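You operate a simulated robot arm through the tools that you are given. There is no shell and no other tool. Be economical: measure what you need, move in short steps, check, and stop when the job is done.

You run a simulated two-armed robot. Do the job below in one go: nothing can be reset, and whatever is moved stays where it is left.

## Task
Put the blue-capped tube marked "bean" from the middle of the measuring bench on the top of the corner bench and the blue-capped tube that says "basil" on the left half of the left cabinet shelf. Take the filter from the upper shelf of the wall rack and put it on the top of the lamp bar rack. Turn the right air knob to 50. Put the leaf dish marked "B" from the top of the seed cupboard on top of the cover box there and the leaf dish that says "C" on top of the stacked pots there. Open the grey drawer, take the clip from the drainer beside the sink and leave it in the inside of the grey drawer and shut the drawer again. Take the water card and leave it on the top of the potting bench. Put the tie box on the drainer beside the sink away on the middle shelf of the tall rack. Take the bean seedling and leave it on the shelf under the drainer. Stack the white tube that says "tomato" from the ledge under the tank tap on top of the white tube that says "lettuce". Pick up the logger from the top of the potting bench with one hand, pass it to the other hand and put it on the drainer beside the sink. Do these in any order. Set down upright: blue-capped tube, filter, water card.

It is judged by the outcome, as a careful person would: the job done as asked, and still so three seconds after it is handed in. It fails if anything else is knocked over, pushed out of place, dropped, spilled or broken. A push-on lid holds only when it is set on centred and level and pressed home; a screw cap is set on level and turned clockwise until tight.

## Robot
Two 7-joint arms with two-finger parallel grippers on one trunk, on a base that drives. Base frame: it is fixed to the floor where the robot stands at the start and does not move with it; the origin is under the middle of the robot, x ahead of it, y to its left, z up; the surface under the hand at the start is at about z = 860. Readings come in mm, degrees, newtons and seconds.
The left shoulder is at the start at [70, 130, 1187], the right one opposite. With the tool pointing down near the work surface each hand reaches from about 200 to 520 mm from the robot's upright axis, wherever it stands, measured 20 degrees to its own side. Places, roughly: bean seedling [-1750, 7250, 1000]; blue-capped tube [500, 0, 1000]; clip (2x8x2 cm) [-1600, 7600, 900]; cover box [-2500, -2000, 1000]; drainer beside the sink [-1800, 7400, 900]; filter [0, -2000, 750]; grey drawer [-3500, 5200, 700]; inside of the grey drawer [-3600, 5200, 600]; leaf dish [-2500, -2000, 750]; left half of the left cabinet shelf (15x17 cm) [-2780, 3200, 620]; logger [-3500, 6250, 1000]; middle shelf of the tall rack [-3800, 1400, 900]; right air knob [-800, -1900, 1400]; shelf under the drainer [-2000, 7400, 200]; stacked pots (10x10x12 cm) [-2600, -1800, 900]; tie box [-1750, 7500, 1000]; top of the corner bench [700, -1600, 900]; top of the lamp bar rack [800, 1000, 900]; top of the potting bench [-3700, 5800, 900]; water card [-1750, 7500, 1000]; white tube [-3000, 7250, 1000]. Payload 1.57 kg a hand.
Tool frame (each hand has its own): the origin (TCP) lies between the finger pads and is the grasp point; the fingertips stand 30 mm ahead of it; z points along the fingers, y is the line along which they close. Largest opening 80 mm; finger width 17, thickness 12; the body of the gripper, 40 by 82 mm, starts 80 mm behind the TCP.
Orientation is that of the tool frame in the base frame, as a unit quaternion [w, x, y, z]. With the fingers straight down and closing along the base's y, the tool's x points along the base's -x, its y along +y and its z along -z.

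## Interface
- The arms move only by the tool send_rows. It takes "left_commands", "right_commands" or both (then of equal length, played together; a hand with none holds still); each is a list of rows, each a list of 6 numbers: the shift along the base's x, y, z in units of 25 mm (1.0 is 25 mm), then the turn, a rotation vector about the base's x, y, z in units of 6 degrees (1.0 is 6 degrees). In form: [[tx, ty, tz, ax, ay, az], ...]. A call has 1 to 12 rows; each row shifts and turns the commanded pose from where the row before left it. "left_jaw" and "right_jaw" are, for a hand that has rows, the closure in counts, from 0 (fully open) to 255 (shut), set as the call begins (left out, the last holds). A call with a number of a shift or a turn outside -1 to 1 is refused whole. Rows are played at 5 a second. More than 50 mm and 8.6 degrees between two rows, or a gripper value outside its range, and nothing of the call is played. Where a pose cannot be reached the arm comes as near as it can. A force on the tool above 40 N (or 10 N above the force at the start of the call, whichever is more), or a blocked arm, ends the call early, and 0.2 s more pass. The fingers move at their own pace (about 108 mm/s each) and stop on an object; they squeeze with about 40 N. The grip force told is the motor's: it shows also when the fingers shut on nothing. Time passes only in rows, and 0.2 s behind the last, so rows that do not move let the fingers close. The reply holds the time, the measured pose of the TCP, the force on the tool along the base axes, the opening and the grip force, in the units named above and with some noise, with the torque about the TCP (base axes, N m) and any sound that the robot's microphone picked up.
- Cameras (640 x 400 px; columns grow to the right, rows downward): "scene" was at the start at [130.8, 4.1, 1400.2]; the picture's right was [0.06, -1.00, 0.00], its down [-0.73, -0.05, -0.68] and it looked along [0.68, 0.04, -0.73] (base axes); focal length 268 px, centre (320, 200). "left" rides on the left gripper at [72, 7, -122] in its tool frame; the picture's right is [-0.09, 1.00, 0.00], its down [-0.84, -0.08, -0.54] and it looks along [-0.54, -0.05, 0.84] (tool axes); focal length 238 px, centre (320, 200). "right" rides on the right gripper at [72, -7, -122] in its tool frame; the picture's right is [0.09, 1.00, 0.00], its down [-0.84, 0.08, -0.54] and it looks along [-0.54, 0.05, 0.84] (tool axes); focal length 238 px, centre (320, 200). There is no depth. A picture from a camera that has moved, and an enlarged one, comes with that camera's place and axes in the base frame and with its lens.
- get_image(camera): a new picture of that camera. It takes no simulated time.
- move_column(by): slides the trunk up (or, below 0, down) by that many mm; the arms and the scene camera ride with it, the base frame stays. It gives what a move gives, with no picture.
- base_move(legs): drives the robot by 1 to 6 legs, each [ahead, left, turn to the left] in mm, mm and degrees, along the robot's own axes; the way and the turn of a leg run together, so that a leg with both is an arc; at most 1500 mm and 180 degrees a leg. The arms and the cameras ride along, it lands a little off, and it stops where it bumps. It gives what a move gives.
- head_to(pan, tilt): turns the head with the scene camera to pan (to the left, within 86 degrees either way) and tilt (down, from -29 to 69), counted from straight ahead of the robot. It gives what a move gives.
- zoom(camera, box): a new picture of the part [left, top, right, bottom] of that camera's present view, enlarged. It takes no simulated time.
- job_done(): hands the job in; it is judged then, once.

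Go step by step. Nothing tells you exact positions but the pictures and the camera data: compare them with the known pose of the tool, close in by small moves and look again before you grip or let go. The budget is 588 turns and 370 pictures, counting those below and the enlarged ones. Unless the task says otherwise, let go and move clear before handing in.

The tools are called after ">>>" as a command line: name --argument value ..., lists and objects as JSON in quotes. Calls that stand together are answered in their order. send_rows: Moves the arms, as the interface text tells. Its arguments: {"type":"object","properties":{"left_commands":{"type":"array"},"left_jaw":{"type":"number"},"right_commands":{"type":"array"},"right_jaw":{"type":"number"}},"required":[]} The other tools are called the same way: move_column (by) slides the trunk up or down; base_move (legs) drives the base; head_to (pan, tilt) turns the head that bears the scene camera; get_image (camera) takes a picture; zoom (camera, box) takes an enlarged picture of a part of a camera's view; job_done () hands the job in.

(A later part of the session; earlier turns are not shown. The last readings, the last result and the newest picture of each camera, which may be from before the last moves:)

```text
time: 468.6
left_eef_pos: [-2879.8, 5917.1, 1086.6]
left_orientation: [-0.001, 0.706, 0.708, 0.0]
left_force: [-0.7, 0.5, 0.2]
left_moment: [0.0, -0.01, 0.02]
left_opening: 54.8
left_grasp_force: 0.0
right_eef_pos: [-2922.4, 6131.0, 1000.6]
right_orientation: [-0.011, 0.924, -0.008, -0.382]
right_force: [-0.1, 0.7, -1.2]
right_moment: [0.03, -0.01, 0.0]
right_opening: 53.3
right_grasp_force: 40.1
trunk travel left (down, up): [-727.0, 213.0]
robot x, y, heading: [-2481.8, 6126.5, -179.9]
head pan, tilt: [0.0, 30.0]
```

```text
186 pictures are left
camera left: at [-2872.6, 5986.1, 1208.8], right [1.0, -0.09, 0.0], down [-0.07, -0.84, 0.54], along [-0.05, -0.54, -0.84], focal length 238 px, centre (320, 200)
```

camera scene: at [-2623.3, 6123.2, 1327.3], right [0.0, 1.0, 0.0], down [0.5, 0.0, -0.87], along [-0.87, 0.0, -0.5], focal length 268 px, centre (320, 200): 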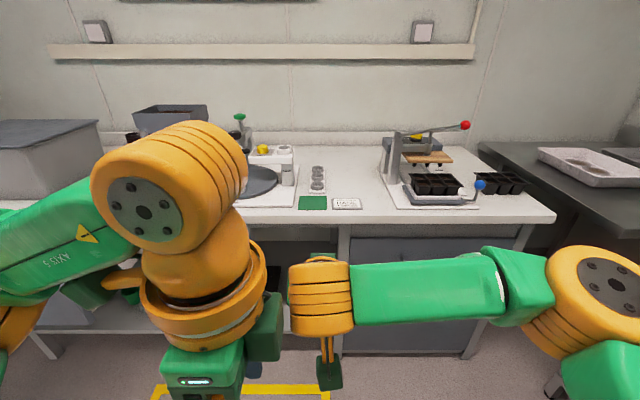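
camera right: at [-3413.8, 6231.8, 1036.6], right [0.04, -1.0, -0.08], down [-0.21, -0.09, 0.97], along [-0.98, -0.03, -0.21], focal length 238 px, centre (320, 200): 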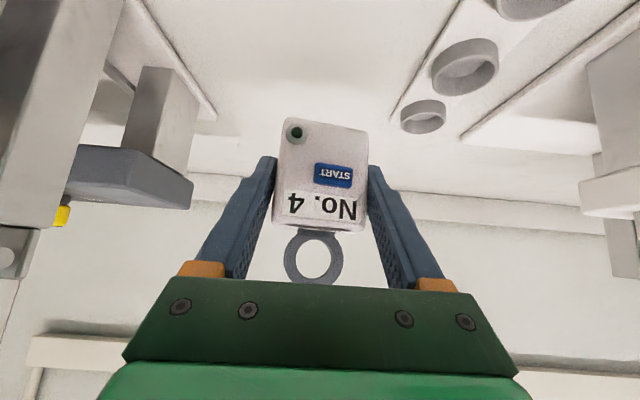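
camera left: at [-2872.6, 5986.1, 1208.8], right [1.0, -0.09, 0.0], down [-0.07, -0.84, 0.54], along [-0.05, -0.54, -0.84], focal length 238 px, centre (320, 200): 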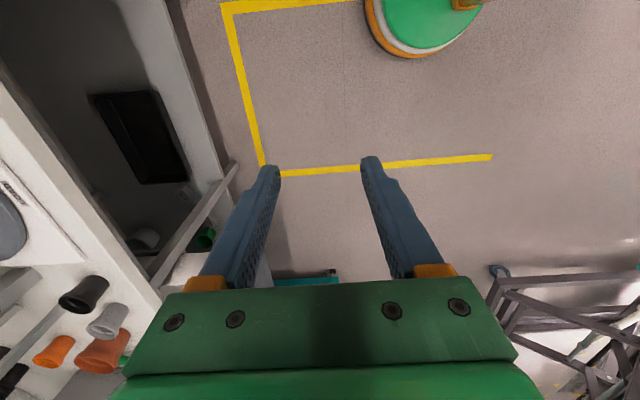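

Now it has range. I lower the logger a bit and move the left hand above it.

>>> send_rows --right_commands '[[0, 0, -1, 0, 0, 0], [0, 0, -1, 0, 0, 0], [0, 0, 0, 0, 0, 0], [0, 0, 0, 0, 0, 0], [0, 0, 0, 0, 0, 0], [0, 0, 0, 0, 0, 0], [0, 0, 0, 0, 0, 0], [0, 0, 0, 0, 0, 0], [0, 0, 0, 0, 0, 0], [0, 0, 0, 0, 0, 0], [0, 0, 0, 0, 0, 0]]' --left_commands '[[0, 0, 0, 0, 0, 0], [0, 0, 0, 0, 0, 0], [-0.6, 0.5, 0, 0, 0, 0], [-0.6, 1, 0, 0, 0, 0], [-0.6, 1, 0, 0, 0, 0], [0, 1, 0, 0, 0, 0], [0, 1, 0, 0, 0, 0], [0, 1, 0, 0, 0, 0], [0, 1, 0, 0, 0, 0], [0, 1, 0, 0, 0, 0], [0, 1, 0, 0, 0, 0]]'

>>> get_image --camera "left"

>>> get_image --camera "right"

>>> get_image --camera "scene"

```text
time: 471.0
left_eef_pos: [-2893.5, 6093.9, 1080.4]
left_orientation: [-0.001, 0.706, 0.708, 0.001]
left_force: [0.2, 0.1, -0.3]
left_moment: [-0.02, -0.01, -0.03]
left_opening: 54.7
left_grasp_force: 0.1
left hand out of reach, approached as far as the arm can: row 5, 7, 8, 9, 10, 11
right_eef_pos: [-2921.5, 6130.1, 951.3]
right_orientation: [-0.011, 0.924, -0.009, -0.383]
right_force: [0.8, 0.8, -1.0]
right_moment: [0.01, 0.01, 0.01]
right_opening: 53.3
right_grasp_force: 39.3
trunk travel left (down, up): [-727.0, 213.0]
robot x, y, heading: [-2485.1, 6122.3, -179.8]
head pan, tilt: [0.0, 30.0]
```

```text
185 pictures are left
camera left: at [-2886.7, 6164.6, 1203.7], right [1.0, -0.09, 0.0], down [-0.08, -0.84, 0.54], along [-0.05, -0.54, -0.84], focal length 238 px, centre (320, 200)
```

left: 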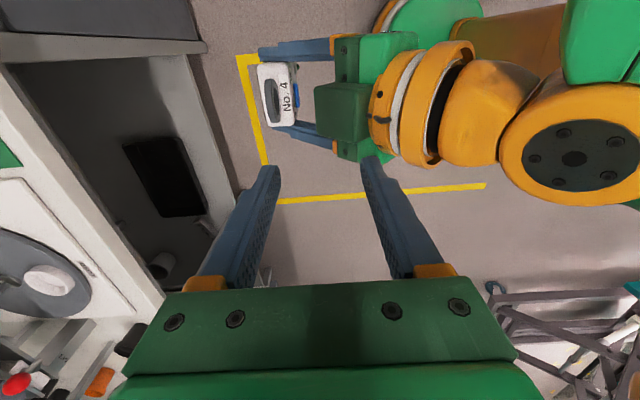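

```text
184 pictures are left
camera right: at [-2784.4, 6134.5, 986.4], right [0.04, -1.0, -0.08], down [-0.21, -0.09, 0.97], along [-0.98, -0.02, -0.21], focal length 238 px, centre (320, 200)
```

right: 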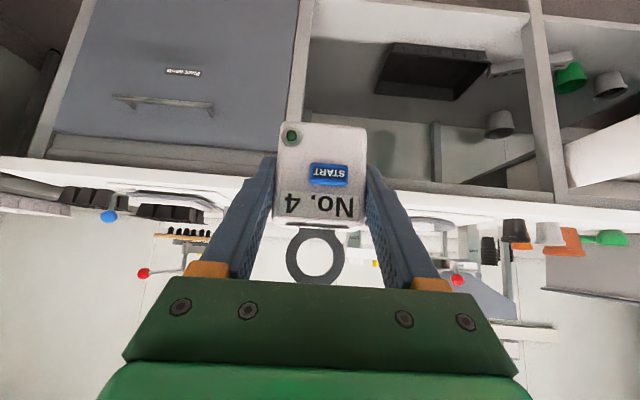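

```text
183 pictures are left
camera scene: at [-2623.6, 6124.8, 1327.3], right [0.0, 1.0, 0.0], down [0.5, 0.0, -0.87], along [-0.87, 0.0, -0.5], focal length 268 px, centre (320, 200)
```

scene: 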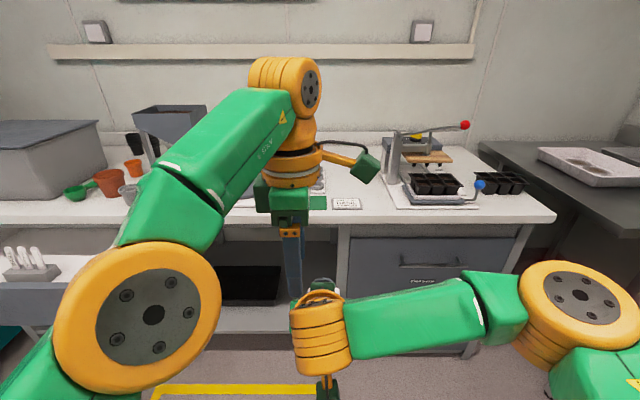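

I bring the logger further to the left side, within the left hand's range.

>>> send_rows --right_commands '[[0.2, -0.8, 0, 0, 0, 0], [0.2, -0.8, 0, 0, 0, 0], [0.2, -0.8, 0, 0, 0, 0], [0.2, -0.8, 0, 0, 0, 0], [0, -0.6, 0, 0, 0, 0], [0, 0, 0, 0, 0, 0]]' --left_commands '[[0, -0.6, 0.2, 0, 0, 0], [0, -0.6, 0.2, 0, 0, 0], [-0.2, -0.6, 0, 0, 0, 0], [-0.2, -0.5, 0, 0, 0, 0], [0, -0.2, 0, 0, 0, 0], [0, 0, 0, 0, 0, 0]]'

>>> get_image --camera "left"

```text
time: 472.4
left_eef_pos: [-2903.8, 6031.6, 1091.6]
left_orientation: [-0.001, 0.707, 0.707, 0.001]
left_force: [-0.9, 0.0, 0.0]
left_moment: [0.0, -0.01, 0.0]
left_opening: 54.8
left_grasp_force: 0.2
right_eef_pos: [-2902.7, 6036.1, 951.4]
right_orientation: [-0.012, 0.924, -0.008, -0.383]
right_force: [0.7, 0.0, -0.9]
right_moment: [-0.04, 0.01, -0.02]
right_opening: 53.3
right_grasp_force: 40.4
trunk travel left (down, up): [-727.0, 213.0]
robot x, y, heading: [-2483.6, 6125.3, -180.2]
head pan, tilt: [0.0, 30.0]
```

```text
182 pictures are left
camera left: at [-2897.1, 6100.9, 1213.1], right [1.0, -0.09, 0.0], down [-0.08, -0.84, 0.54], along [-0.05, -0.54, -0.84], focal length 238 px, centre (320, 200)
```

left: 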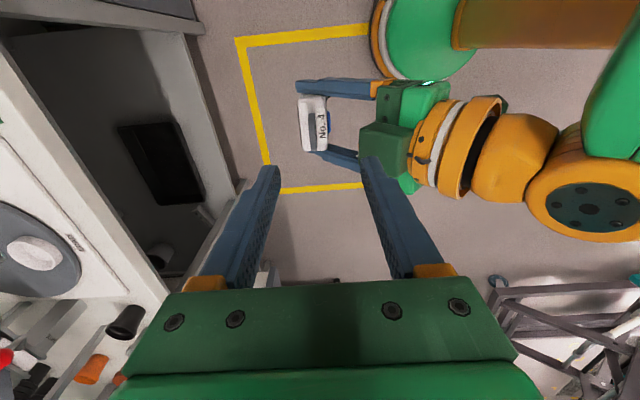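

>>> send_rows --left_commands '[[-0.2, 0.2, -0.8, 0, 0, 0], [0, 0, -1, 0, 0, 0], [0, 0, -1, 0, 0, 0], [0, 0, 0, 0, 0, 0]]'

>>> get_image --camera "left"

>>> get_image --camera "right"

```text
time: 473.0
left_eef_pos: [-2908.7, 6034.6, 1064.3]
left_orientation: [-0.004, 0.707, 0.708, 0.001]
left_force: [-1.2, -0.6, 1.4]
left_moment: [-0.01, -0.02, -0.04]
left_opening: 54.6
left_grasp_force: 0.1
right_eef_pos: [-2898.7, 6036.8, 945.3]
right_orientation: [-0.013, 0.927, -0.005, -0.375]
right_force: [0.1, 1.5, -1.8]
right_moment: [-0.05, 0.02, 0.02]
right_opening: 53.0
right_grasp_force: 40.0
trunk travel left (down, up): [-727.0, 213.0]
robot x, y, heading: [-2482.1, 6120.7, -180.0]
head pan, tilt: [0.0, 30.0]
stopped in row 2 (left hand): the force on the tool passed its limit at 61 N (the readings are from after the stop); the commanded pose is now the measured one
```

```text
181 pictures are left
camera left: at [-2902.0, 6104.1, 1186.9], right [1.0, -0.09, -0.01], down [-0.07, -0.84, 0.54], along [-0.05, -0.53, -0.84], focal length 238 px, centre (320, 200)
```

left: 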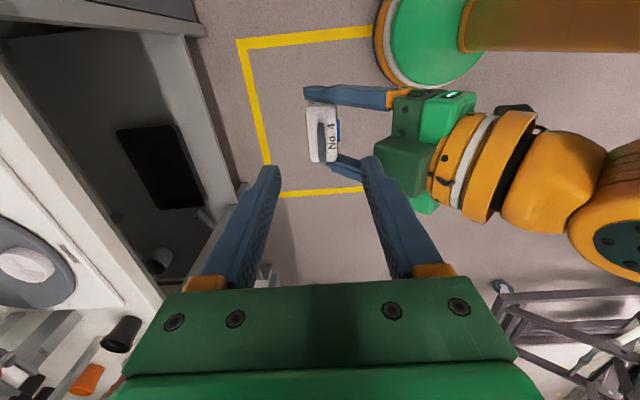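

```text
180 pictures are left
camera right: at [-2762.3, 6039.1, 983.1], right [0.04, -1.0, -0.09], down [-0.23, -0.09, 0.97], along [-0.97, -0.02, -0.23], focal length 238 px, centre (320, 200)
```

right: 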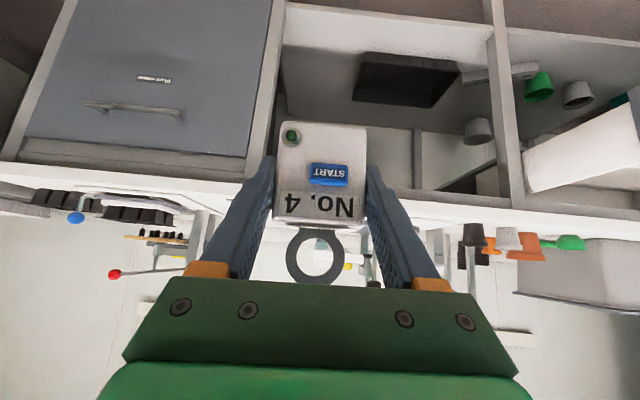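

The left hand touched the right gripper's palm, so a top grip won't fit. Instead I'll take the ring from the left side with a level hand: I lift and move the left hand away, then rotate it to point right with its camera on top.

>>> send_rows --left_commands '[[0, 0, 0.6, 0, 0, 0], [0, -1, 0.4, 0, 0, 0], [0, -1, 0, 0, 0, 0], [0, -1, 0, 0, 0, 0], [0, -1, 0, 0, 0, 0], [0, -1, 0, 0, 0, 0], [0, -1, 0, 0, 0, 0], [0, -1, 0, 0, 0, 0], [0, 0, -0.5, 1, 0, 0], [0, 0, -0.5, 1, 0, 0], [0, 0, -0.5, 1, 0, 0], [0, 0, -0.5, 1, 0, 0]]' --left_jaw 80

>>> send_rows --left_commands '[[0, 0, -0.3, 1, 0, 0], [0, 0, -0.3, 1, 0, 0], [0, 0, -0.3, 1, 0, 0], [0, 0, -0.3, 1, 0, 0], [0, 0, -0.3, 1, 0, 0], [0, 0, 0, 1, 0, 0], [0, 0, 0, 1, 0, 0], [0, 0, 0, 1, 0, 0], [0, 0, 0, 1, 0, 0], [0, 0, 0, 1, 0, 0], [0, 0, 0, 1, 0, 0]]'

>>> get_image --camera "left"

>>> get_image --camera "scene"

```text
time: 475.6
left_eef_pos: [-2908.5, 5859.6, 1039.6]
left_orientation: [-0.151, 0.689, 0.693, 0.148]
left_force: [-0.5, 0.9, -0.1]
left_moment: [0.04, -0.01, -0.02]
left_opening: 54.9
left_grasp_force: 0.1
right_eef_pos: [-2898.6, 6034.6, 946.0]
right_orientation: [-0.015, 0.927, -0.007, -0.376]
right_force: [-0.5, 0.3, -1.0]
right_moment: [-0.01, 0.0, -0.02]
right_opening: 53.3
right_grasp_force: 40.0
trunk travel left (down, up): [-727.0, 213.0]
robot x, y, heading: [-2481.8, 6124.1, -179.9]
head pan, tilt: [0.0, 30.0]
```

```text
time: 478.0
left_eef_pos: [-2885.8, 5877.4, 1004.1]
left_orientation: [-0.405, 0.579, 0.584, 0.4]
left_force: [-0.8, -0.8, 0.0]
left_moment: [-0.02, 0.01, 0.0]
left_opening: 54.9
left_grasp_force: 0.0
left hand out of reach, approached as far as the arm can: row 3, 4, 6, 7, 8, 9, 10, 11
right_eef_pos: [-2898.7, 6037.5, 944.3]
right_orientation: [-0.014, 0.927, -0.007, -0.376]
right_force: [-0.4, -0.1, -1.4]
right_moment: [-0.03, -0.04, -0.05]
right_opening: 53.4
right_grasp_force: 39.9
trunk travel left (down, up): [-727.0, 213.0]
robot x, y, heading: [-2481.7, 6123.7, -179.8]
head pan, tilt: [0.0, 30.0]
```

```text
179 pictures are left
camera left: at [-2879.0, 5787.0, 1113.7], right [1.0, -0.02, -0.09], down [-0.07, -0.8, -0.59], along [-0.06, 0.6, -0.8], focal length 238 px, centre (320, 200)
```

left: 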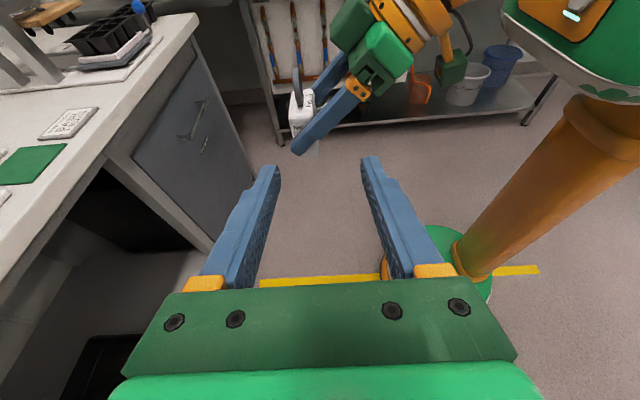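

```text
178 pictures are left
camera scene: at [-2623.5, 6123.2, 1327.3], right [0.0, 1.0, 0.0], down [0.5, 0.0, -0.87], along [-0.87, 0.0, -0.5], focal length 268 px, centre (320, 200)
```

scene: 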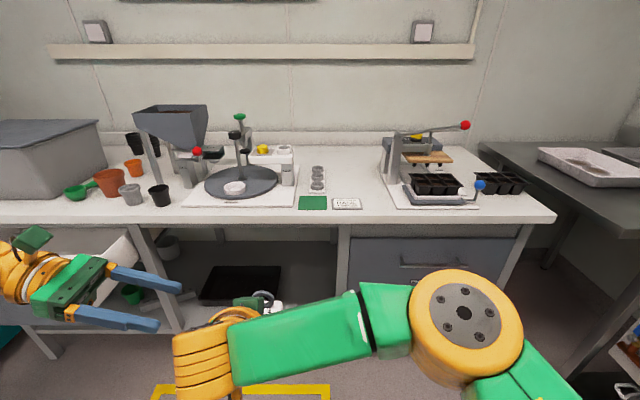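

This view shows the logger and ring well. I zoom in to locate the ring.

>>> zoom --camera "left" --box '[260, 40, 400, 170]'

```text
3.08 times, centred on (330, 105) of left
camera zoom: at [-2879.0, 5787.0, 1113.7], right [1.0, -0.02, -0.09], down [-0.07, -0.8, -0.59], along [-0.06, 0.6, -0.8], focal length 733 px, centre (289, 492)
```

zoom: 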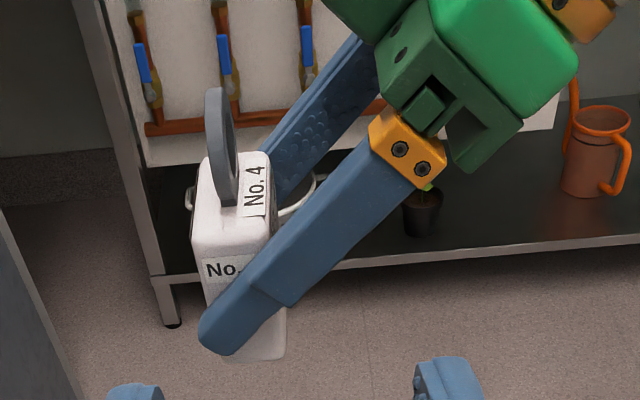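

The ring is at about (-2909,6037,982). I narrow the left jaw and move toward it, stopping short to check.

>>> send_rows --left_commands '[[-0.3, 0.5, 0, 0, 0, 0], [-0.3, 0.8, 0, 0, 0, 0], [-0.3, 0.8, 0, 0, 0, 0], [-0.02, 0.8, 0, 0, 0, 0], [0, 0, 0, 0, 0, 0]]' --left_jaw 165

>>> get_image --camera "left"

```text
time: 479.2
left_eef_pos: [-2911.0, 5948.3, 1004.4]
left_orientation: [-0.405, 0.578, 0.584, 0.4]
left_force: [0.4, -0.5, -0.5]
left_moment: [-0.02, 0.0, 0.01]
left_opening: 28.1
left_grasp_force: 0.0
right_eef_pos: [-2899.4, 6036.3, 946.5]
right_orientation: [-0.013, 0.927, -0.005, -0.375]
right_force: [0.5, 0.2, -1.6]
right_moment: [0.02, -0.02, 0.02]
right_opening: 53.2
right_grasp_force: 40.1
trunk travel left (down, up): [-727.0, 213.0]
robot x, y, heading: [-2482.1, 6123.3, -180.1]
head pan, tilt: [0.0, 30.0]
```

```text
176 pictures are left
camera left: at [-2903.6, 5858.3, 1113.9], right [1.0, -0.02, -0.09], down [-0.07, -0.8, -0.59], along [-0.06, 0.6, -0.8], focal length 238 px, centre (320, 200)
```

left: 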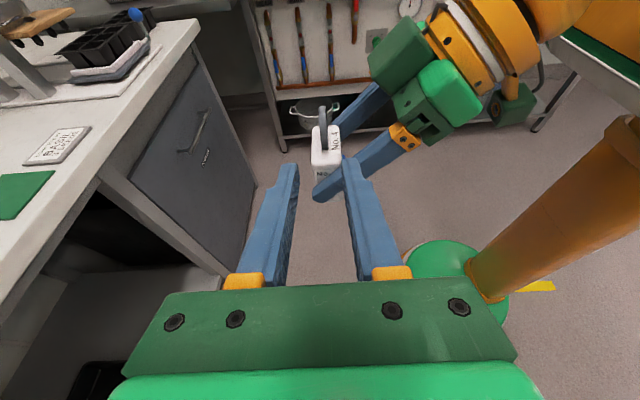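

>>> send_rows --left_commands '[[0.08, 0.8, -0.1, 0, 0, 0], [0, 0.8, -0.1, 0, 0, 0], [0, 0.6, -0.1, 0, 0, 0], [0, 0.4, -0.06, 0, 0, 0], [0, 0, 0, 0, 0, 0]]'

>>> get_image --camera "left"

>>> get_image --camera "right"

```text
time: 480.4
left_eef_pos: [-2908.2, 6013.5, 994.2]
left_orientation: [-0.404, 0.579, 0.584, 0.401]
left_force: [0.8, -0.6, 0.0]
left_moment: [-0.01, 0.01, -0.04]
left_opening: 28.1
left_grasp_force: 0.0
right_eef_pos: [-2898.4, 6036.2, 945.6]
right_orientation: [-0.014, 0.927, -0.007, -0.376]
right_force: [0.3, 0.9, -1.0]
right_moment: [0.0, 0.02, -0.02]
right_opening: 53.3
right_grasp_force: 39.9
trunk travel left (down, up): [-727.0, 213.0]
robot x, y, heading: [-2483.6, 6124.1, -179.9]
head pan, tilt: [0.0, 30.0]
```

```text
175 pictures are left
camera left: at [-2901.0, 5923.3, 1104.5], right [1.0, -0.02, -0.09], down [-0.07, -0.8, -0.59], along [-0.06, 0.6, -0.8], focal length 238 px, centre (320, 200)
```

left: 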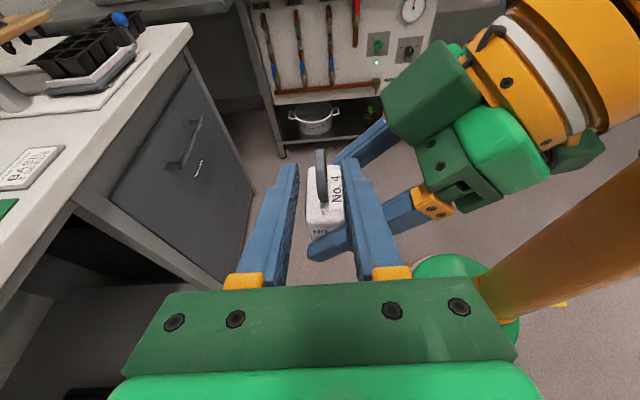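

```text
174 pictures are left
camera right: at [-2761.9, 6039.3, 983.3], right [0.04, -1.0, -0.09], down [-0.23, -0.09, 0.97], along [-0.97, -0.02, -0.23], focal length 238 px, centre (320, 200)
```

right: 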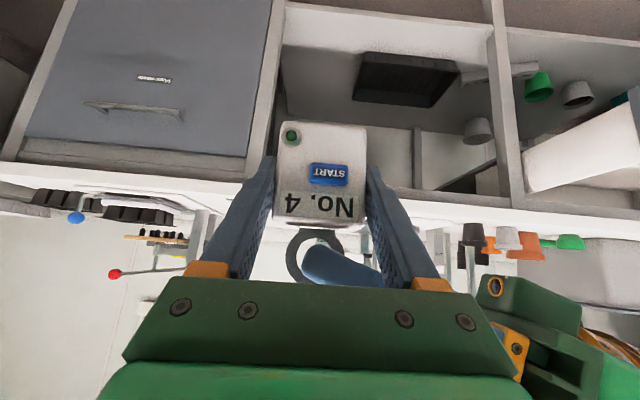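

The ring is between the left fingers. I close the left hand on it.

>>> send_rows --left_commands '[[0, 0, 0, 0, 0, 0], [0, 0, 0, 0, 0, 0], [0, 0, 0, 0, 0, 0]]' --left_jaw 255

>>> get_image --camera "left"

```text
time: 481.2
left_eef_pos: [-2908.2, 6013.8, 994.0]
left_orientation: [-0.404, 0.579, 0.584, 0.401]
left_force: [10.3, 1.7, 3.6]
left_moment: [0.03, -0.12, -0.33]
left_opening: 5.2
left_grasp_force: 25.6
right_eef_pos: [-2899.0, 6035.4, 945.8]
right_orientation: [-0.015, 0.927, -0.007, -0.376]
right_force: [-10.3, -1.1, -3.0]
right_moment: [0.1, -0.39, 0.07]
right_opening: 53.1
right_grasp_force: 39.8
trunk travel left (down, up): [-727.0, 213.0]
robot x, y, heading: [-2481.0, 6125.9, -180.2]
head pan, tilt: [0.0, 30.0]
```

```text
173 pictures are left
camera left: at [-2900.9, 5923.5, 1104.5], right [1.0, -0.03, -0.09], down [-0.07, -0.8, -0.59], along [-0.05, 0.6, -0.8], focal length 238 px, centre (320, 200)
```

left: 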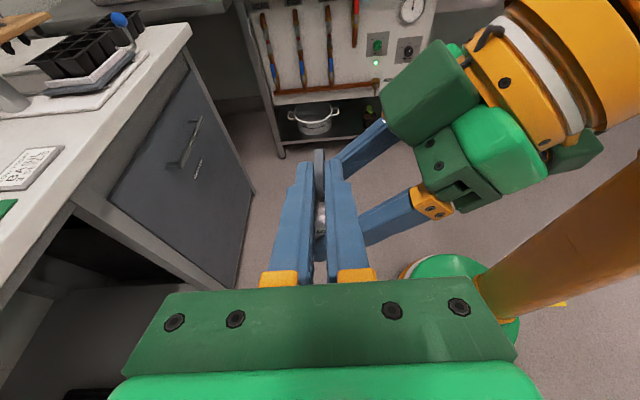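

Gripped on the ring. I release the right hand and draw it back along its axis.

>>> send_rows --right_commands '[[0, 0, 0, 0, 0, 0], [0, 0, 0, 0, 0, 0], [0, 0, 0, 0, 0, 0]]' --right_jaw 0

>>> send_rows --right_commands '[[0.6, 0, 0.55, 0, 0, 0], [0.6, 0, 0.55, 0, 0, 0], [0.6, 0.2, 0.55, 0, 0, 0], [0.6, 0.4, 0.5, 0, 0, 0], [0.3, 0.8, 0.4, 0, 0, 0], [0, 1, 0, 0, 0, 0], [0, 1, 0, 0, 0, 0], [0, 1, 0, 0, 0, 0]]'

>>> get_image --camera "left"

>>> get_image --camera "scene"

```text
time: 482.0
left_eef_pos: [-2908.9, 6013.4, 993.4]
left_orientation: [-0.404, 0.579, 0.584, 0.401]
left_force: [-1.1, 0.0, -0.1]
left_moment: [-0.01, 0.03, 0.0]
left_opening: 5.9
left_grasp_force: 26.1
right_eef_pos: [-2899.2, 6036.9, 945.6]
right_orientation: [-0.014, 0.927, -0.007, -0.376]
right_force: [0.2, 0.9, -0.4]
right_moment: [-0.01, 0.04, 0.03]
right_opening: 80.2
right_grasp_force: 0.1
trunk travel left (down, up): [-727.0, 213.0]
robot x, y, heading: [-2486.0, 6125.3, -179.9]
head pan, tilt: [0.0, 30.0]
```

```text
time: 483.8
left_eef_pos: [-2907.4, 6014.6, 993.2]
left_orientation: [-0.404, 0.58, 0.584, 0.4]
left_force: [0.0, 0.7, 0.6]
left_moment: [-0.01, 0.02, 0.0]
left_opening: 5.3
left_grasp_force: 26.1
right_eef_pos: [-2831.1, 6145.9, 1007.6]
right_orientation: [-0.014, 0.927, -0.006, -0.375]
right_force: [-0.6, 0.0, -0.1]
right_moment: [0.05, 0.03, -0.02]
right_opening: 80.0
right_grasp_force: 0.0
trunk travel left (down, up): [-727.0, 213.0]
robot x, y, heading: [-2482.9, 6124.9, -180.2]
head pan, tilt: [0.0, 30.0]
```

```text
172 pictures are left
camera left: at [-2901.0, 5924.5, 1104.7], right [1.0, -0.02, -0.09], down [-0.07, -0.8, -0.59], along [-0.06, 0.59, -0.8], focal length 238 px, centre (320, 200)
```

left: 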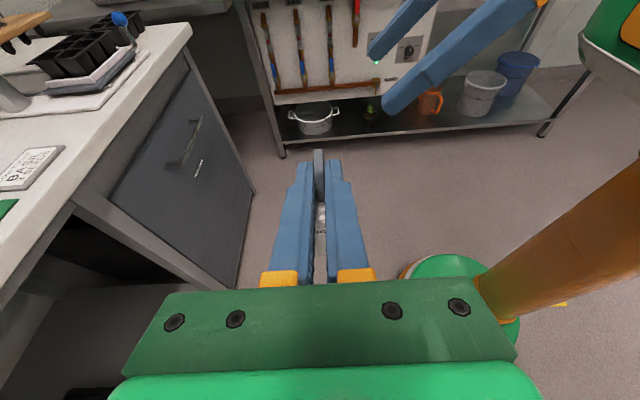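

```text
171 pictures are left
camera scene: at [-2623.5, 6124.7, 1327.3], right [0.0, 1.0, 0.0], down [0.5, 0.0, -0.87], along [-0.87, 0.0, -0.5], focal length 268 px, centre (320, 200)
```

scene: 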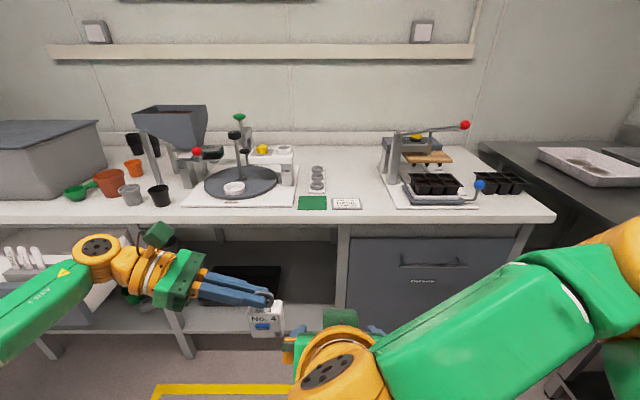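

Handover done: the left hand holds the ring and the logger hangs upright. I restore the right hand, turn to face the sink, and look at the drainer.

>>> send_rows --right_commands '[[0.3, 0.3, 0.3, 0, -1, 0], [0.3, 0.3, 0.3, 0, -1, 0], [0.3, 0.3, 0.3, 0, -1, 0], [0.3, 0.3, 0.3, 0, -1, 0], [0, 0.3, 0.3, 0, -1, 0], [0, 0.3, 0.3, 0, -1, 0], [0, 0.3, 0.3, 0, -1, 0], [0, 0, 0, 0, -0.35, 0]]'

>>> base_move --legs '[[-150, 0, 0], [0, 0, -90], [0, -400, 0]]'

>>> head_to --pan 0 --tilt 25

>>> get_image --camera "scene"

```text
time: 485.6
left_eef_pos: [-2908.1, 6013.3, 994.0]
left_orientation: [-0.405, 0.579, 0.584, 0.4]
left_force: [0.4, 0.6, 0.1]
left_moment: [-0.03, 0.0, -0.04]
left_opening: 5.3
left_grasp_force: 25.8
right_eef_pos: [-2802.4, 6197.9, 1061.1]
right_orientation: [-0.015, 1.0, 0.0, 0.001]
right_force: [-0.3, -0.6, 0.0]
right_moment: [-0.01, -0.05, 0.03]
right_opening: 79.9
right_grasp_force: 0.0
trunk travel left (down, up): [-727.0, 213.0]
robot x, y, heading: [-2482.1, 6126.8, -179.9]
head pan, tilt: [0.0, 30.0]
```

```text
time: 492.9
left_eef_pos: [-2040.4, 6548.6, 993.9]
left_orientation: [0.0, 0.822, 0.0, 0.569]
left_force: [-0.2, 0.2, -1.4]
left_moment: [0.03, 0.01, 0.01]
left_opening: 5.5
left_grasp_force: 26.2
right_eef_pos: [-1855.0, 6441.5, 1062.2]
right_orientation: [0.011, -0.704, 0.71, -0.011]
right_force: [0.1, -0.1, -0.5]
right_moment: [0.02, -0.03, -0.01]
right_opening: 80.0
right_grasp_force: 0.0
trunk travel left (down, up): [-727.0, 213.0]
robot x, y, heading: [-1931.6, 6121.4, 89.7]
head pan, tilt: [0.0, 30.0]
```

```text
time: 493.5
left_eef_pos: [-2038.9, 6548.0, 995.2]
left_orientation: [-0.002, 0.823, 0.002, 0.568]
left_force: [0.0, 0.1, -1.5]
left_moment: [-0.01, 0.01, -0.01]
left_opening: 5.5
left_grasp_force: 26.2
right_eef_pos: [-1854.2, 6440.6, 1061.6]
right_orientation: [0.01, -0.704, 0.71, -0.011]
right_force: [0.0, 0.0, 0.3]
right_moment: [-0.01, -0.02, -0.02]
right_opening: 79.9
right_grasp_force: 0.0
trunk travel left (down, up): [-727.0, 213.0]
robot x, y, heading: [-1935.3, 6126.6, 89.6]
head pan, tilt: [0.0, 25.0]
```

```text
170 pictures are left
camera scene: at [-1929.4, 6264.4, 1335.2], right [1.0, -0.01, 0.0], down [0.0, -0.42, -0.91], along [0.01, 0.91, -0.42], focal length 268 px, centre (320, 200)
```

scene: 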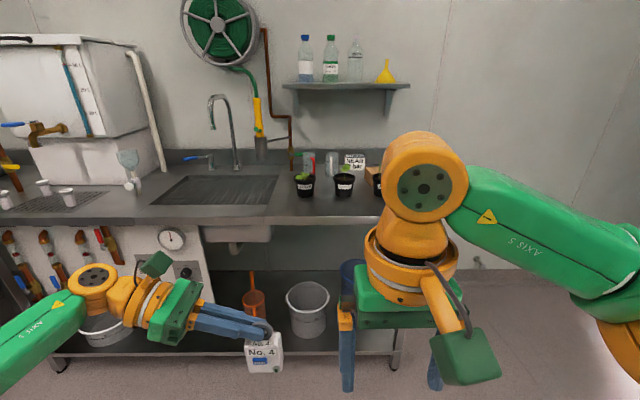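

>>> zoom --camera "scene" --box '[260, 130, 420, 230]'

```text
4.00 times, centred on (340, 180) of scene
camera zoom: at [-1929.4, 6264.4, 1335.2], right [1.0, -0.01, 0.0], down [0.0, -0.42, -0.91], along [0.01, 0.91, -0.42], focal length 1072 px, centre (240, 280)
```

zoom: 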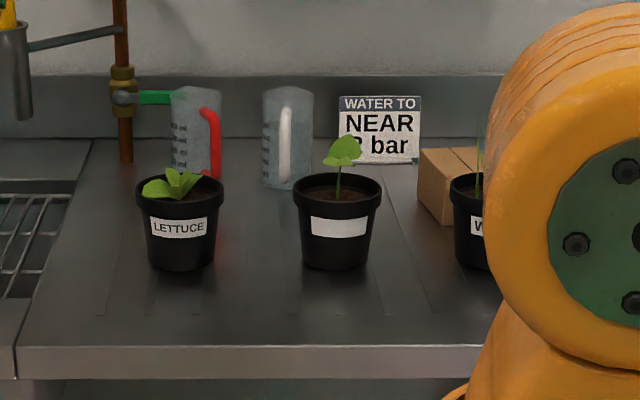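

I shift right and closer for a full view of the drainer.

>>> base_move --legs '[[0, -330, 0], [150, 0, 0]]'

>>> head_to --pan 10 --tilt 30

>>> get_image --camera "scene"

>>> zoom --camera "scene" --box '[130, 120, 400, 260]'

```text
time: 496.7
left_eef_pos: [-1705.7, 6693.6, 993.8]
left_orientation: [-0.001, 0.823, -0.001, 0.568]
left_force: [-0.1, -1.5, -0.9]
left_moment: [0.01, 0.01, 0.0]
left_opening: 5.6
left_grasp_force: 25.1
right_eef_pos: [-1521.4, 6585.4, 1062.8]
right_orientation: [0.011, -0.703, 0.711, -0.008]
right_force: [0.5, 0.3, 0.0]
right_moment: [0.0, 0.04, 0.02]
right_opening: 80.2
right_grasp_force: 0.1
trunk travel left (down, up): [-727.0, 213.0]
robot x, y, heading: [-1596.7, 6270.2, 89.3]
head pan, tilt: [0.0, 25.0]
```

```text
time: 497.4
left_eef_pos: [-1704.9, 6696.9, 993.6]
left_orientation: [0.001, 0.823, -0.001, 0.568]
left_force: [0.8, 0.0, -0.4]
left_moment: [0.02, 0.0, -0.01]
left_opening: 5.6
left_grasp_force: 25.5
right_eef_pos: [-1521.2, 6588.1, 1061.4]
right_orientation: [0.011, -0.702, 0.712, -0.01]
right_force: [0.0, -0.4, -0.5]
right_moment: [0.03, -0.05, -0.03]
right_opening: 80.1
right_grasp_force: 0.0
trunk travel left (down, up): [-727.0, 213.0]
robot x, y, heading: [-1599.8, 6271.9, 89.4]
head pan, tilt: [10.0, 30.0]
```

```text
168 pictures are left
camera scene: at [-1612.3, 6409.1, 1327.2], right [0.99, 0.16, 0.0], down [0.08, -0.49, -0.87], along [-0.14, 0.85, -0.5], focal length 268 px, centre (320, 200)
```

scene: 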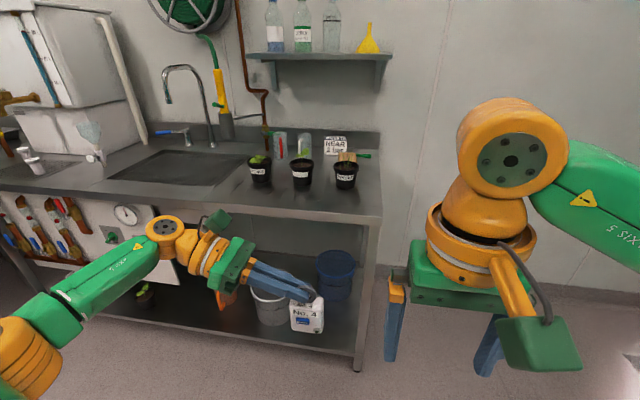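

```text
2.37 times, centred on (265, 190) of scene
camera zoom: at [-1612.3, 6409.1, 1327.2], right [0.99, 0.16, 0.0], down [0.08, -0.49, -0.87], along [-0.14, 0.85, -0.5], focal length 635 px, centre (450, 224)
```

zoom: 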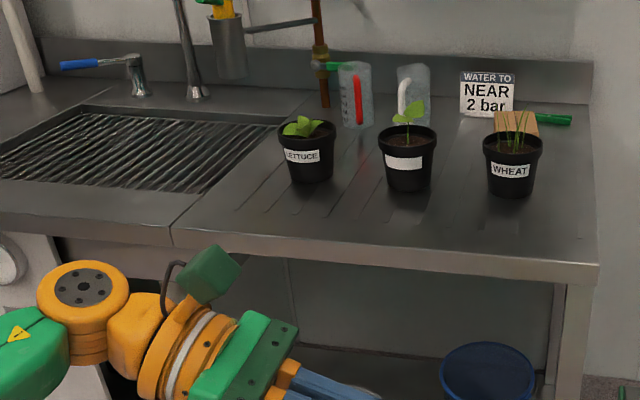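

I look to the right: the counter's right end may give better access to the clip, card and box.

>>> head_to --pan -35 --tilt 25

>>> get_image --camera "scene"

```text
time: 498.5
left_eef_pos: [-1705.0, 6695.7, 993.8]
left_orientation: [0.0, 0.822, -0.001, 0.569]
left_force: [-0.2, -0.5, -0.8]
left_moment: [-0.01, 0.03, 0.02]
left_opening: 5.6
left_grasp_force: 25.3
right_eef_pos: [-1520.8, 6587.7, 1061.9]
right_orientation: [0.01, -0.703, 0.711, -0.01]
right_force: [0.3, -0.7, -0.8]
right_moment: [0.01, -0.03, -0.01]
right_opening: 79.9
right_grasp_force: 0.0
trunk travel left (down, up): [-727.0, 213.0]
robot x, y, heading: [-1598.2, 6273.6, 89.5]
head pan, tilt: [-35.0, 25.0]
```

```text
166 pictures are left
camera scene: at [-1544.0, 6394.4, 1335.2], right [0.81, -0.58, 0.0], down [-0.25, -0.34, -0.91], along [0.53, 0.74, -0.42], focal length 268 px, centre (320, 200)
```

scene: 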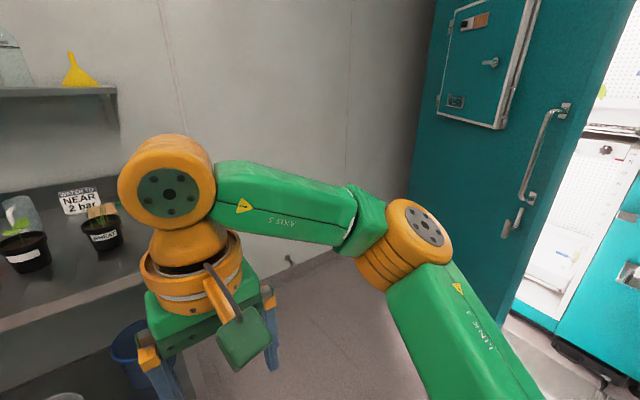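

There is floor space right of the counter for later. First I set the logger down at the drainer's front, around (-1745,7165).

>>> move_column --by 40

>>> base_move --legs '[[0, 63, 0.5], [380, 0, 0]]'

>>> head_to --pan 8 --tilt 40

>>> get_image --camera "scene"

>>> get_image --camera "left"

```text
time: 499.3
left_eef_pos: [-1705.3, 6696.1, 1034.8]
left_orientation: [0.001, 0.823, -0.001, 0.569]
left_force: [0.6, 0.4, -1.0]
left_moment: [0.03, 0.0, -0.03]
left_opening: 5.6
left_grasp_force: 25.4
right_eef_pos: [-1520.3, 6587.4, 1101.2]
right_orientation: [0.011, -0.703, 0.711, -0.011]
right_force: [0.1, 0.2, 0.4]
right_moment: [-0.01, 0.03, -0.01]
right_opening: 79.8
right_grasp_force: 0.0
trunk travel left (down, up): [-767.0, 173.0]
robot x, y, heading: [-1600.0, 6265.2, 89.3]
head pan, tilt: [-35.0, 25.0]
```

```text
time: 502.3
left_eef_pos: [-1770.8, 7072.8, 1035.4]
left_orientation: [-0.002, 0.823, 0.002, 0.568]
left_force: [0.2, -0.2, -1.0]
left_moment: [0.0, 0.0, -0.01]
left_opening: 5.3
left_grasp_force: 25.8
right_eef_pos: [-1584.7, 6966.3, 1102.7]
right_orientation: [0.011, -0.705, 0.709, -0.009]
right_force: [0.4, 1.3, 0.1]
right_moment: [0.0, -0.02, 0.0]
right_opening: 80.1
right_grasp_force: 0.0
trunk travel left (down, up): [-767.0, 173.0]
robot x, y, heading: [-1658.1, 6649.8, 89.9]
head pan, tilt: [-35.0, 25.0]
```

```text
time: 503.4
left_eef_pos: [-1770.1, 7073.4, 1034.8]
left_orientation: [-0.002, 0.823, 0.002, 0.569]
left_force: [0.2, 0.3, -0.6]
left_moment: [0.0, 0.03, 0.01]
left_opening: 5.6
left_grasp_force: 25.7
right_eef_pos: [-1583.4, 6965.3, 1102.0]
right_orientation: [0.012, -0.705, 0.709, -0.011]
right_force: [0.4, 0.3, 0.0]
right_moment: [-0.02, 0.0, 0.01]
right_opening: 80.0
right_grasp_force: 0.1
trunk travel left (down, up): [-767.0, 173.0]
robot x, y, heading: [-1659.4, 6648.5, 89.8]
head pan, tilt: [8.0, 40.0]
```

```text
165 pictures are left
camera scene: at [-1670.9, 6782.1, 1352.0], right [0.99, 0.14, 0.0], down [0.09, -0.64, -0.77], along [-0.1, 0.76, -0.64], focal length 268 px, centre (320, 200)
```

scene: 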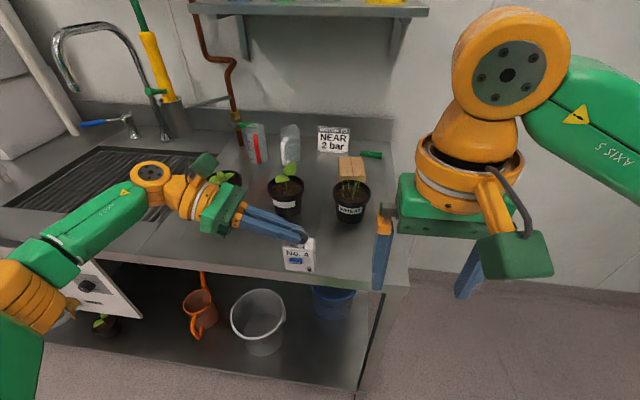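

```text
164 pictures are left
camera left: at [-1858.8, 7065.1, 1144.6], right [-0.03, -1.0, -0.09], down [-0.8, 0.07, -0.59], along [0.6, 0.05, -0.8], focal length 238 px, centre (320, 200)
```

left: 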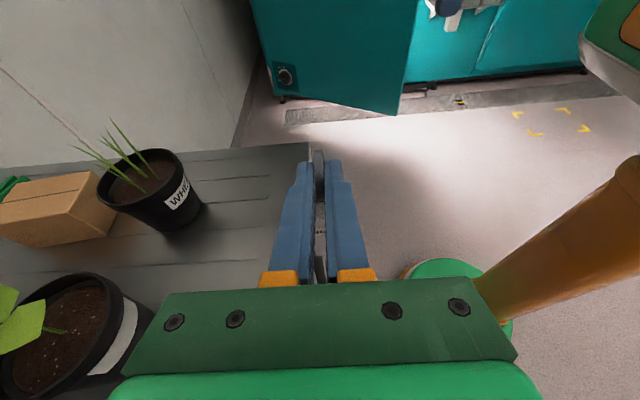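

I advance 77 mm and lower the logger.

>>> base_move --legs '[[77, 0, 0]]'

>>> move_column --by -55

>>> get_image --camera "left"

>>> zoom --camera "scene" --box '[180, 140, 420, 290]'

```text
time: 504.5
left_eef_pos: [-1768.5, 7146.7, 1035.2]
left_orientation: [-0.002, 0.822, 0.0, 0.569]
left_force: [-0.3, 0.4, -0.4]
left_moment: [0.02, 0.04, 0.0]
left_opening: 5.7
left_grasp_force: 25.3
right_eef_pos: [-1585.6, 7039.1, 1102.6]
right_orientation: [0.013, -0.706, 0.709, -0.008]
right_force: [-0.6, 0.0, -0.2]
right_moment: [0.01, -0.01, 0.02]
right_opening: 80.2
right_grasp_force: 0.1
trunk travel left (down, up): [-767.0, 173.0]
robot x, y, heading: [-1659.8, 6727.2, 89.7]
head pan, tilt: [8.0, 40.0]
```

```text
time: 505.4
left_eef_pos: [-1770.5, 7150.4, 978.9]
left_orientation: [-0.002, 0.823, 0.003, 0.569]
left_force: [-0.6, 0.8, -1.2]
left_moment: [0.0, -0.01, -0.03]
left_opening: 5.3
left_grasp_force: 25.7
right_eef_pos: [-1585.0, 7042.6, 1047.3]
right_orientation: [0.011, -0.706, 0.708, -0.01]
right_force: [0.3, -0.2, -0.9]
right_moment: [0.02, 0.01, -0.01]
right_opening: 79.9
right_grasp_force: 0.1
trunk travel left (down, up): [-712.0, 228.0]
robot x, y, heading: [-1660.4, 6727.2, 90.0]
head pan, tilt: [8.0, 40.0]
```

```text
163 pictures are left
camera left: at [-1859.0, 7141.2, 1089.6], right [-0.03, -1.0, -0.09], down [-0.8, 0.07, -0.59], along [0.6, 0.05, -0.8], focal length 238 px, centre (320, 200)
```

left: 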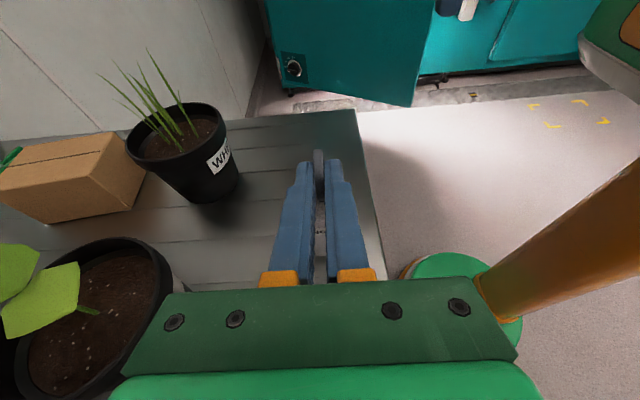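

```text
2.67 times, centred on (300, 215) of scene
camera zoom: at [-1670.9, 6858.3, 1296.9], right [0.99, 0.14, 0.0], down [0.09, -0.64, -0.77], along [-0.1, 0.76, -0.64], focal length 715 px, centre (373, 160)
```

zoom: 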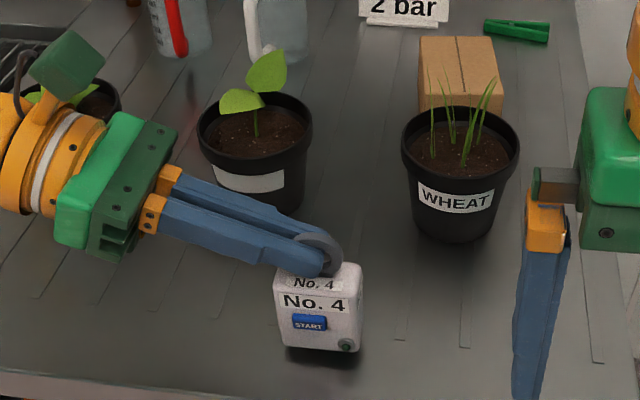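

>>> move_column --by -7

>>> move_column --by -4

>>> zoom --camera "scene" --box '[240, 180, 360, 290]'

```text
time: 506.0
left_eef_pos: [-1770.0, 7149.9, 971.7]
left_orientation: [-0.002, 0.823, 0.003, 0.568]
left_force: [0.0, 0.2, -1.1]
left_moment: [0.0, 0.02, -0.03]
left_opening: 5.5
left_grasp_force: 25.0
right_eef_pos: [-1584.5, 7043.7, 1041.1]
right_orientation: [0.011, -0.706, 0.708, -0.011]
right_force: [-0.2, 0.3, 0.7]
right_moment: [0.0, -0.01, 0.0]
right_opening: 79.6
right_grasp_force: 0.1
trunk travel left (down, up): [-705.0, 235.0]
robot x, y, heading: [-1660.0, 6724.3, 90.1]
head pan, tilt: [8.0, 40.0]
```

```text
time: 506.5
left_eef_pos: [-1768.8, 7148.7, 971.5]
left_orientation: [-0.004, 0.822, 0.002, 0.57]
left_force: [-0.3, 2.5, 17.9]
left_moment: [0.06, 0.2, -0.01]
left_opening: 5.5
left_grasp_force: 25.6
right_eef_pos: [-1584.2, 7041.7, 1036.8]
right_orientation: [0.011, -0.706, 0.708, -0.009]
right_force: [-0.7, 0.9, 0.4]
right_moment: [0.04, 0.01, 0.0]
right_opening: 79.9
right_grasp_force: 0.1
trunk travel left (down, up): [-701.0, 239.0]
robot x, y, heading: [-1657.9, 6725.7, 90.1]
head pan, tilt: [8.0, 40.0]
```

```text
3.64 times, centred on (300, 235) of scene
camera zoom: at [-1670.4, 6856.0, 1286.5], right [0.99, 0.14, 0.0], down [0.09, -0.64, -0.77], along [-0.11, 0.76, -0.64], focal length 974 px, centre (393, 73)
```

zoom: 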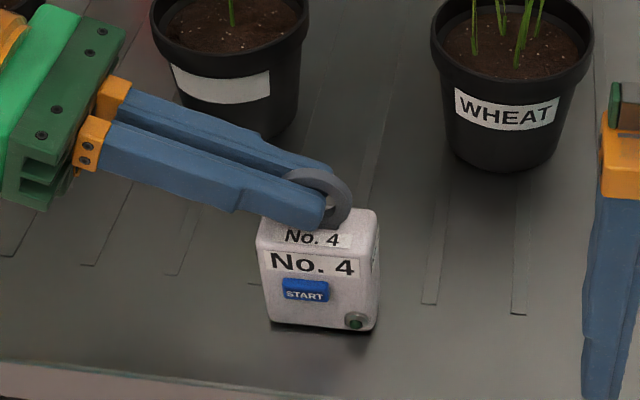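

Contact. I open a little and withdraw to the left.

>>> send_rows --left_commands '[[0, 0, 0, 0, 0, 0], [0, 0, 0, 0, 0, 0], [-0.5, 0, 0.19, 0, 0, 0], [-0.9, 0, 0.33, 0, 0, 0], [-0.9, 0, 0.33, 0, 0, 0], [-0.9, -0.4, 0.5, 0, 0, 0], [-0.5, -1, 0.8, 0, 0, 0], [0, -1, 0.8, 0, 0, 0]]' --left_jaw 175

>>> zoom --camera "scene" --box '[180, 140, 420, 290]'

```text
time: 508.3
left_eef_pos: [-1861.3, 7088.9, 1042.2]
left_orientation: [-0.003, 0.822, 0.003, 0.569]
left_force: [0.4, 0.1, 0.4]
left_moment: [-0.01, -0.01, -0.03]
left_opening: 25.1
left_grasp_force: 0.0
right_eef_pos: [-1585.4, 7041.7, 1035.9]
right_orientation: [0.011, -0.706, 0.708, -0.01]
right_force: [-0.3, 0.8, 0.5]
right_moment: [0.02, 0.0, 0.01]
right_opening: 80.1
right_grasp_force: 0.1
trunk travel left (down, up): [-701.0, 239.0]
robot x, y, heading: [-1663.2, 6724.3, 89.6]
head pan, tilt: [8.0, 40.0]
```

```text
2.67 times, centred on (300, 215) of scene
camera zoom: at [-1670.8, 6857.2, 1286.1], right [0.99, 0.14, 0.0], down [0.09, -0.64, -0.77], along [-0.1, 0.76, -0.64], focal length 715 px, centre (373, 160)
```

zoom: 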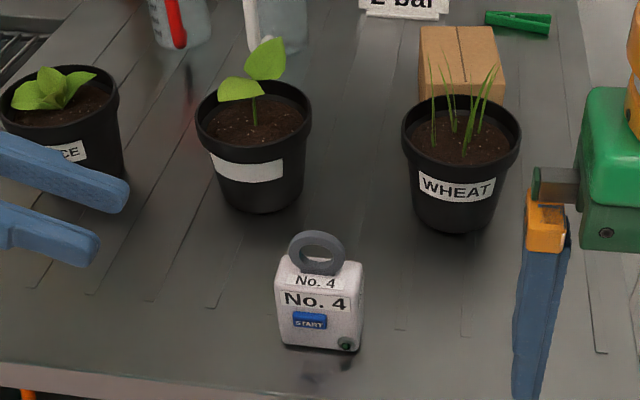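

The logger is on the drainer. Now the bean seedling: I look at the shelf below for free space.

>>> base_move --legs '[[-400, 0, 0], [0, 250, 0]]'

>>> move_column --by -350

>>> head_to --pan -5 --tilt 35

>>> get_image --camera "scene"

```text
time: 512.2
left_eef_pos: [-2108.7, 6690.6, 1041.9]
left_orientation: [-0.002, 0.823, 0.002, 0.568]
left_force: [0.0, -0.1, -0.2]
left_moment: [0.0, 0.0, 0.02]
left_opening: 25.2
left_grasp_force: 0.0
right_eef_pos: [-1830.4, 6642.8, 1036.1]
right_orientation: [0.011, -0.705, 0.709, -0.01]
right_force: [0.0, 0.2, -0.9]
right_moment: [-0.02, 0.02, 0.01]
right_opening: 79.7
right_grasp_force: 0.1
trunk travel left (down, up): [-701.0, 239.0]
robot x, y, heading: [-1907.8, 6325.8, 90.1]
head pan, tilt: [8.0, 40.0]
```

```text
time: 515.6
left_eef_pos: [-2111.2, 6690.9, 692.3]
left_orientation: [-0.001, 0.823, 0.002, 0.568]
left_force: [-0.1, 0.5, 0.4]
left_moment: [0.0, -0.02, 0.01]
left_opening: 25.2
left_grasp_force: 0.0
right_eef_pos: [-1832.1, 6643.6, 685.5]
right_orientation: [0.01, -0.705, 0.709, -0.01]
right_force: [-0.6, 0.5, -0.2]
right_moment: [0.03, 0.01, -0.02]
right_opening: 80.0
right_grasp_force: 0.1
trunk travel left (down, up): [-351.0, 589.0]
robot x, y, heading: [-1908.8, 6323.7, 89.6]
head pan, tilt: [8.0, 40.0]
```

```text
time: 516.4
left_eef_pos: [-2109.6, 6690.8, 692.6]
left_orientation: [-0.002, 0.822, 0.002, 0.569]
left_force: [-0.3, 0.0, 0.0]
left_moment: [-0.01, -0.03, -0.02]
left_opening: 25.2
left_grasp_force: 0.0
right_eef_pos: [-1832.6, 6642.5, 686.2]
right_orientation: [0.011, -0.705, 0.709, -0.01]
right_force: [0.5, -0.6, 0.4]
right_moment: [-0.01, 0.0, 0.0]
right_opening: 80.0
right_grasp_force: 0.0
trunk travel left (down, up): [-351.0, 589.0]
robot x, y, heading: [-1910.6, 6326.4, 89.9]
head pan, tilt: [-5.0, 35.0]
```

```text
159 pictures are left
camera scene: at [-1899.7, 6462.0, 943.5], right [1.0, -0.09, 0.0], down [-0.05, -0.57, -0.82], along [0.07, 0.82, -0.57], focal length 268 px, centre (320, 200)
```

scene: 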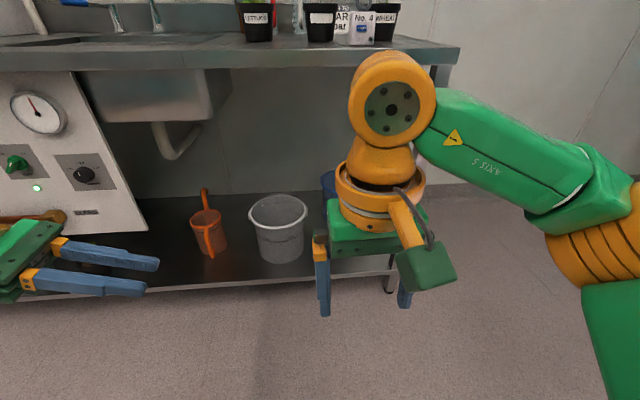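

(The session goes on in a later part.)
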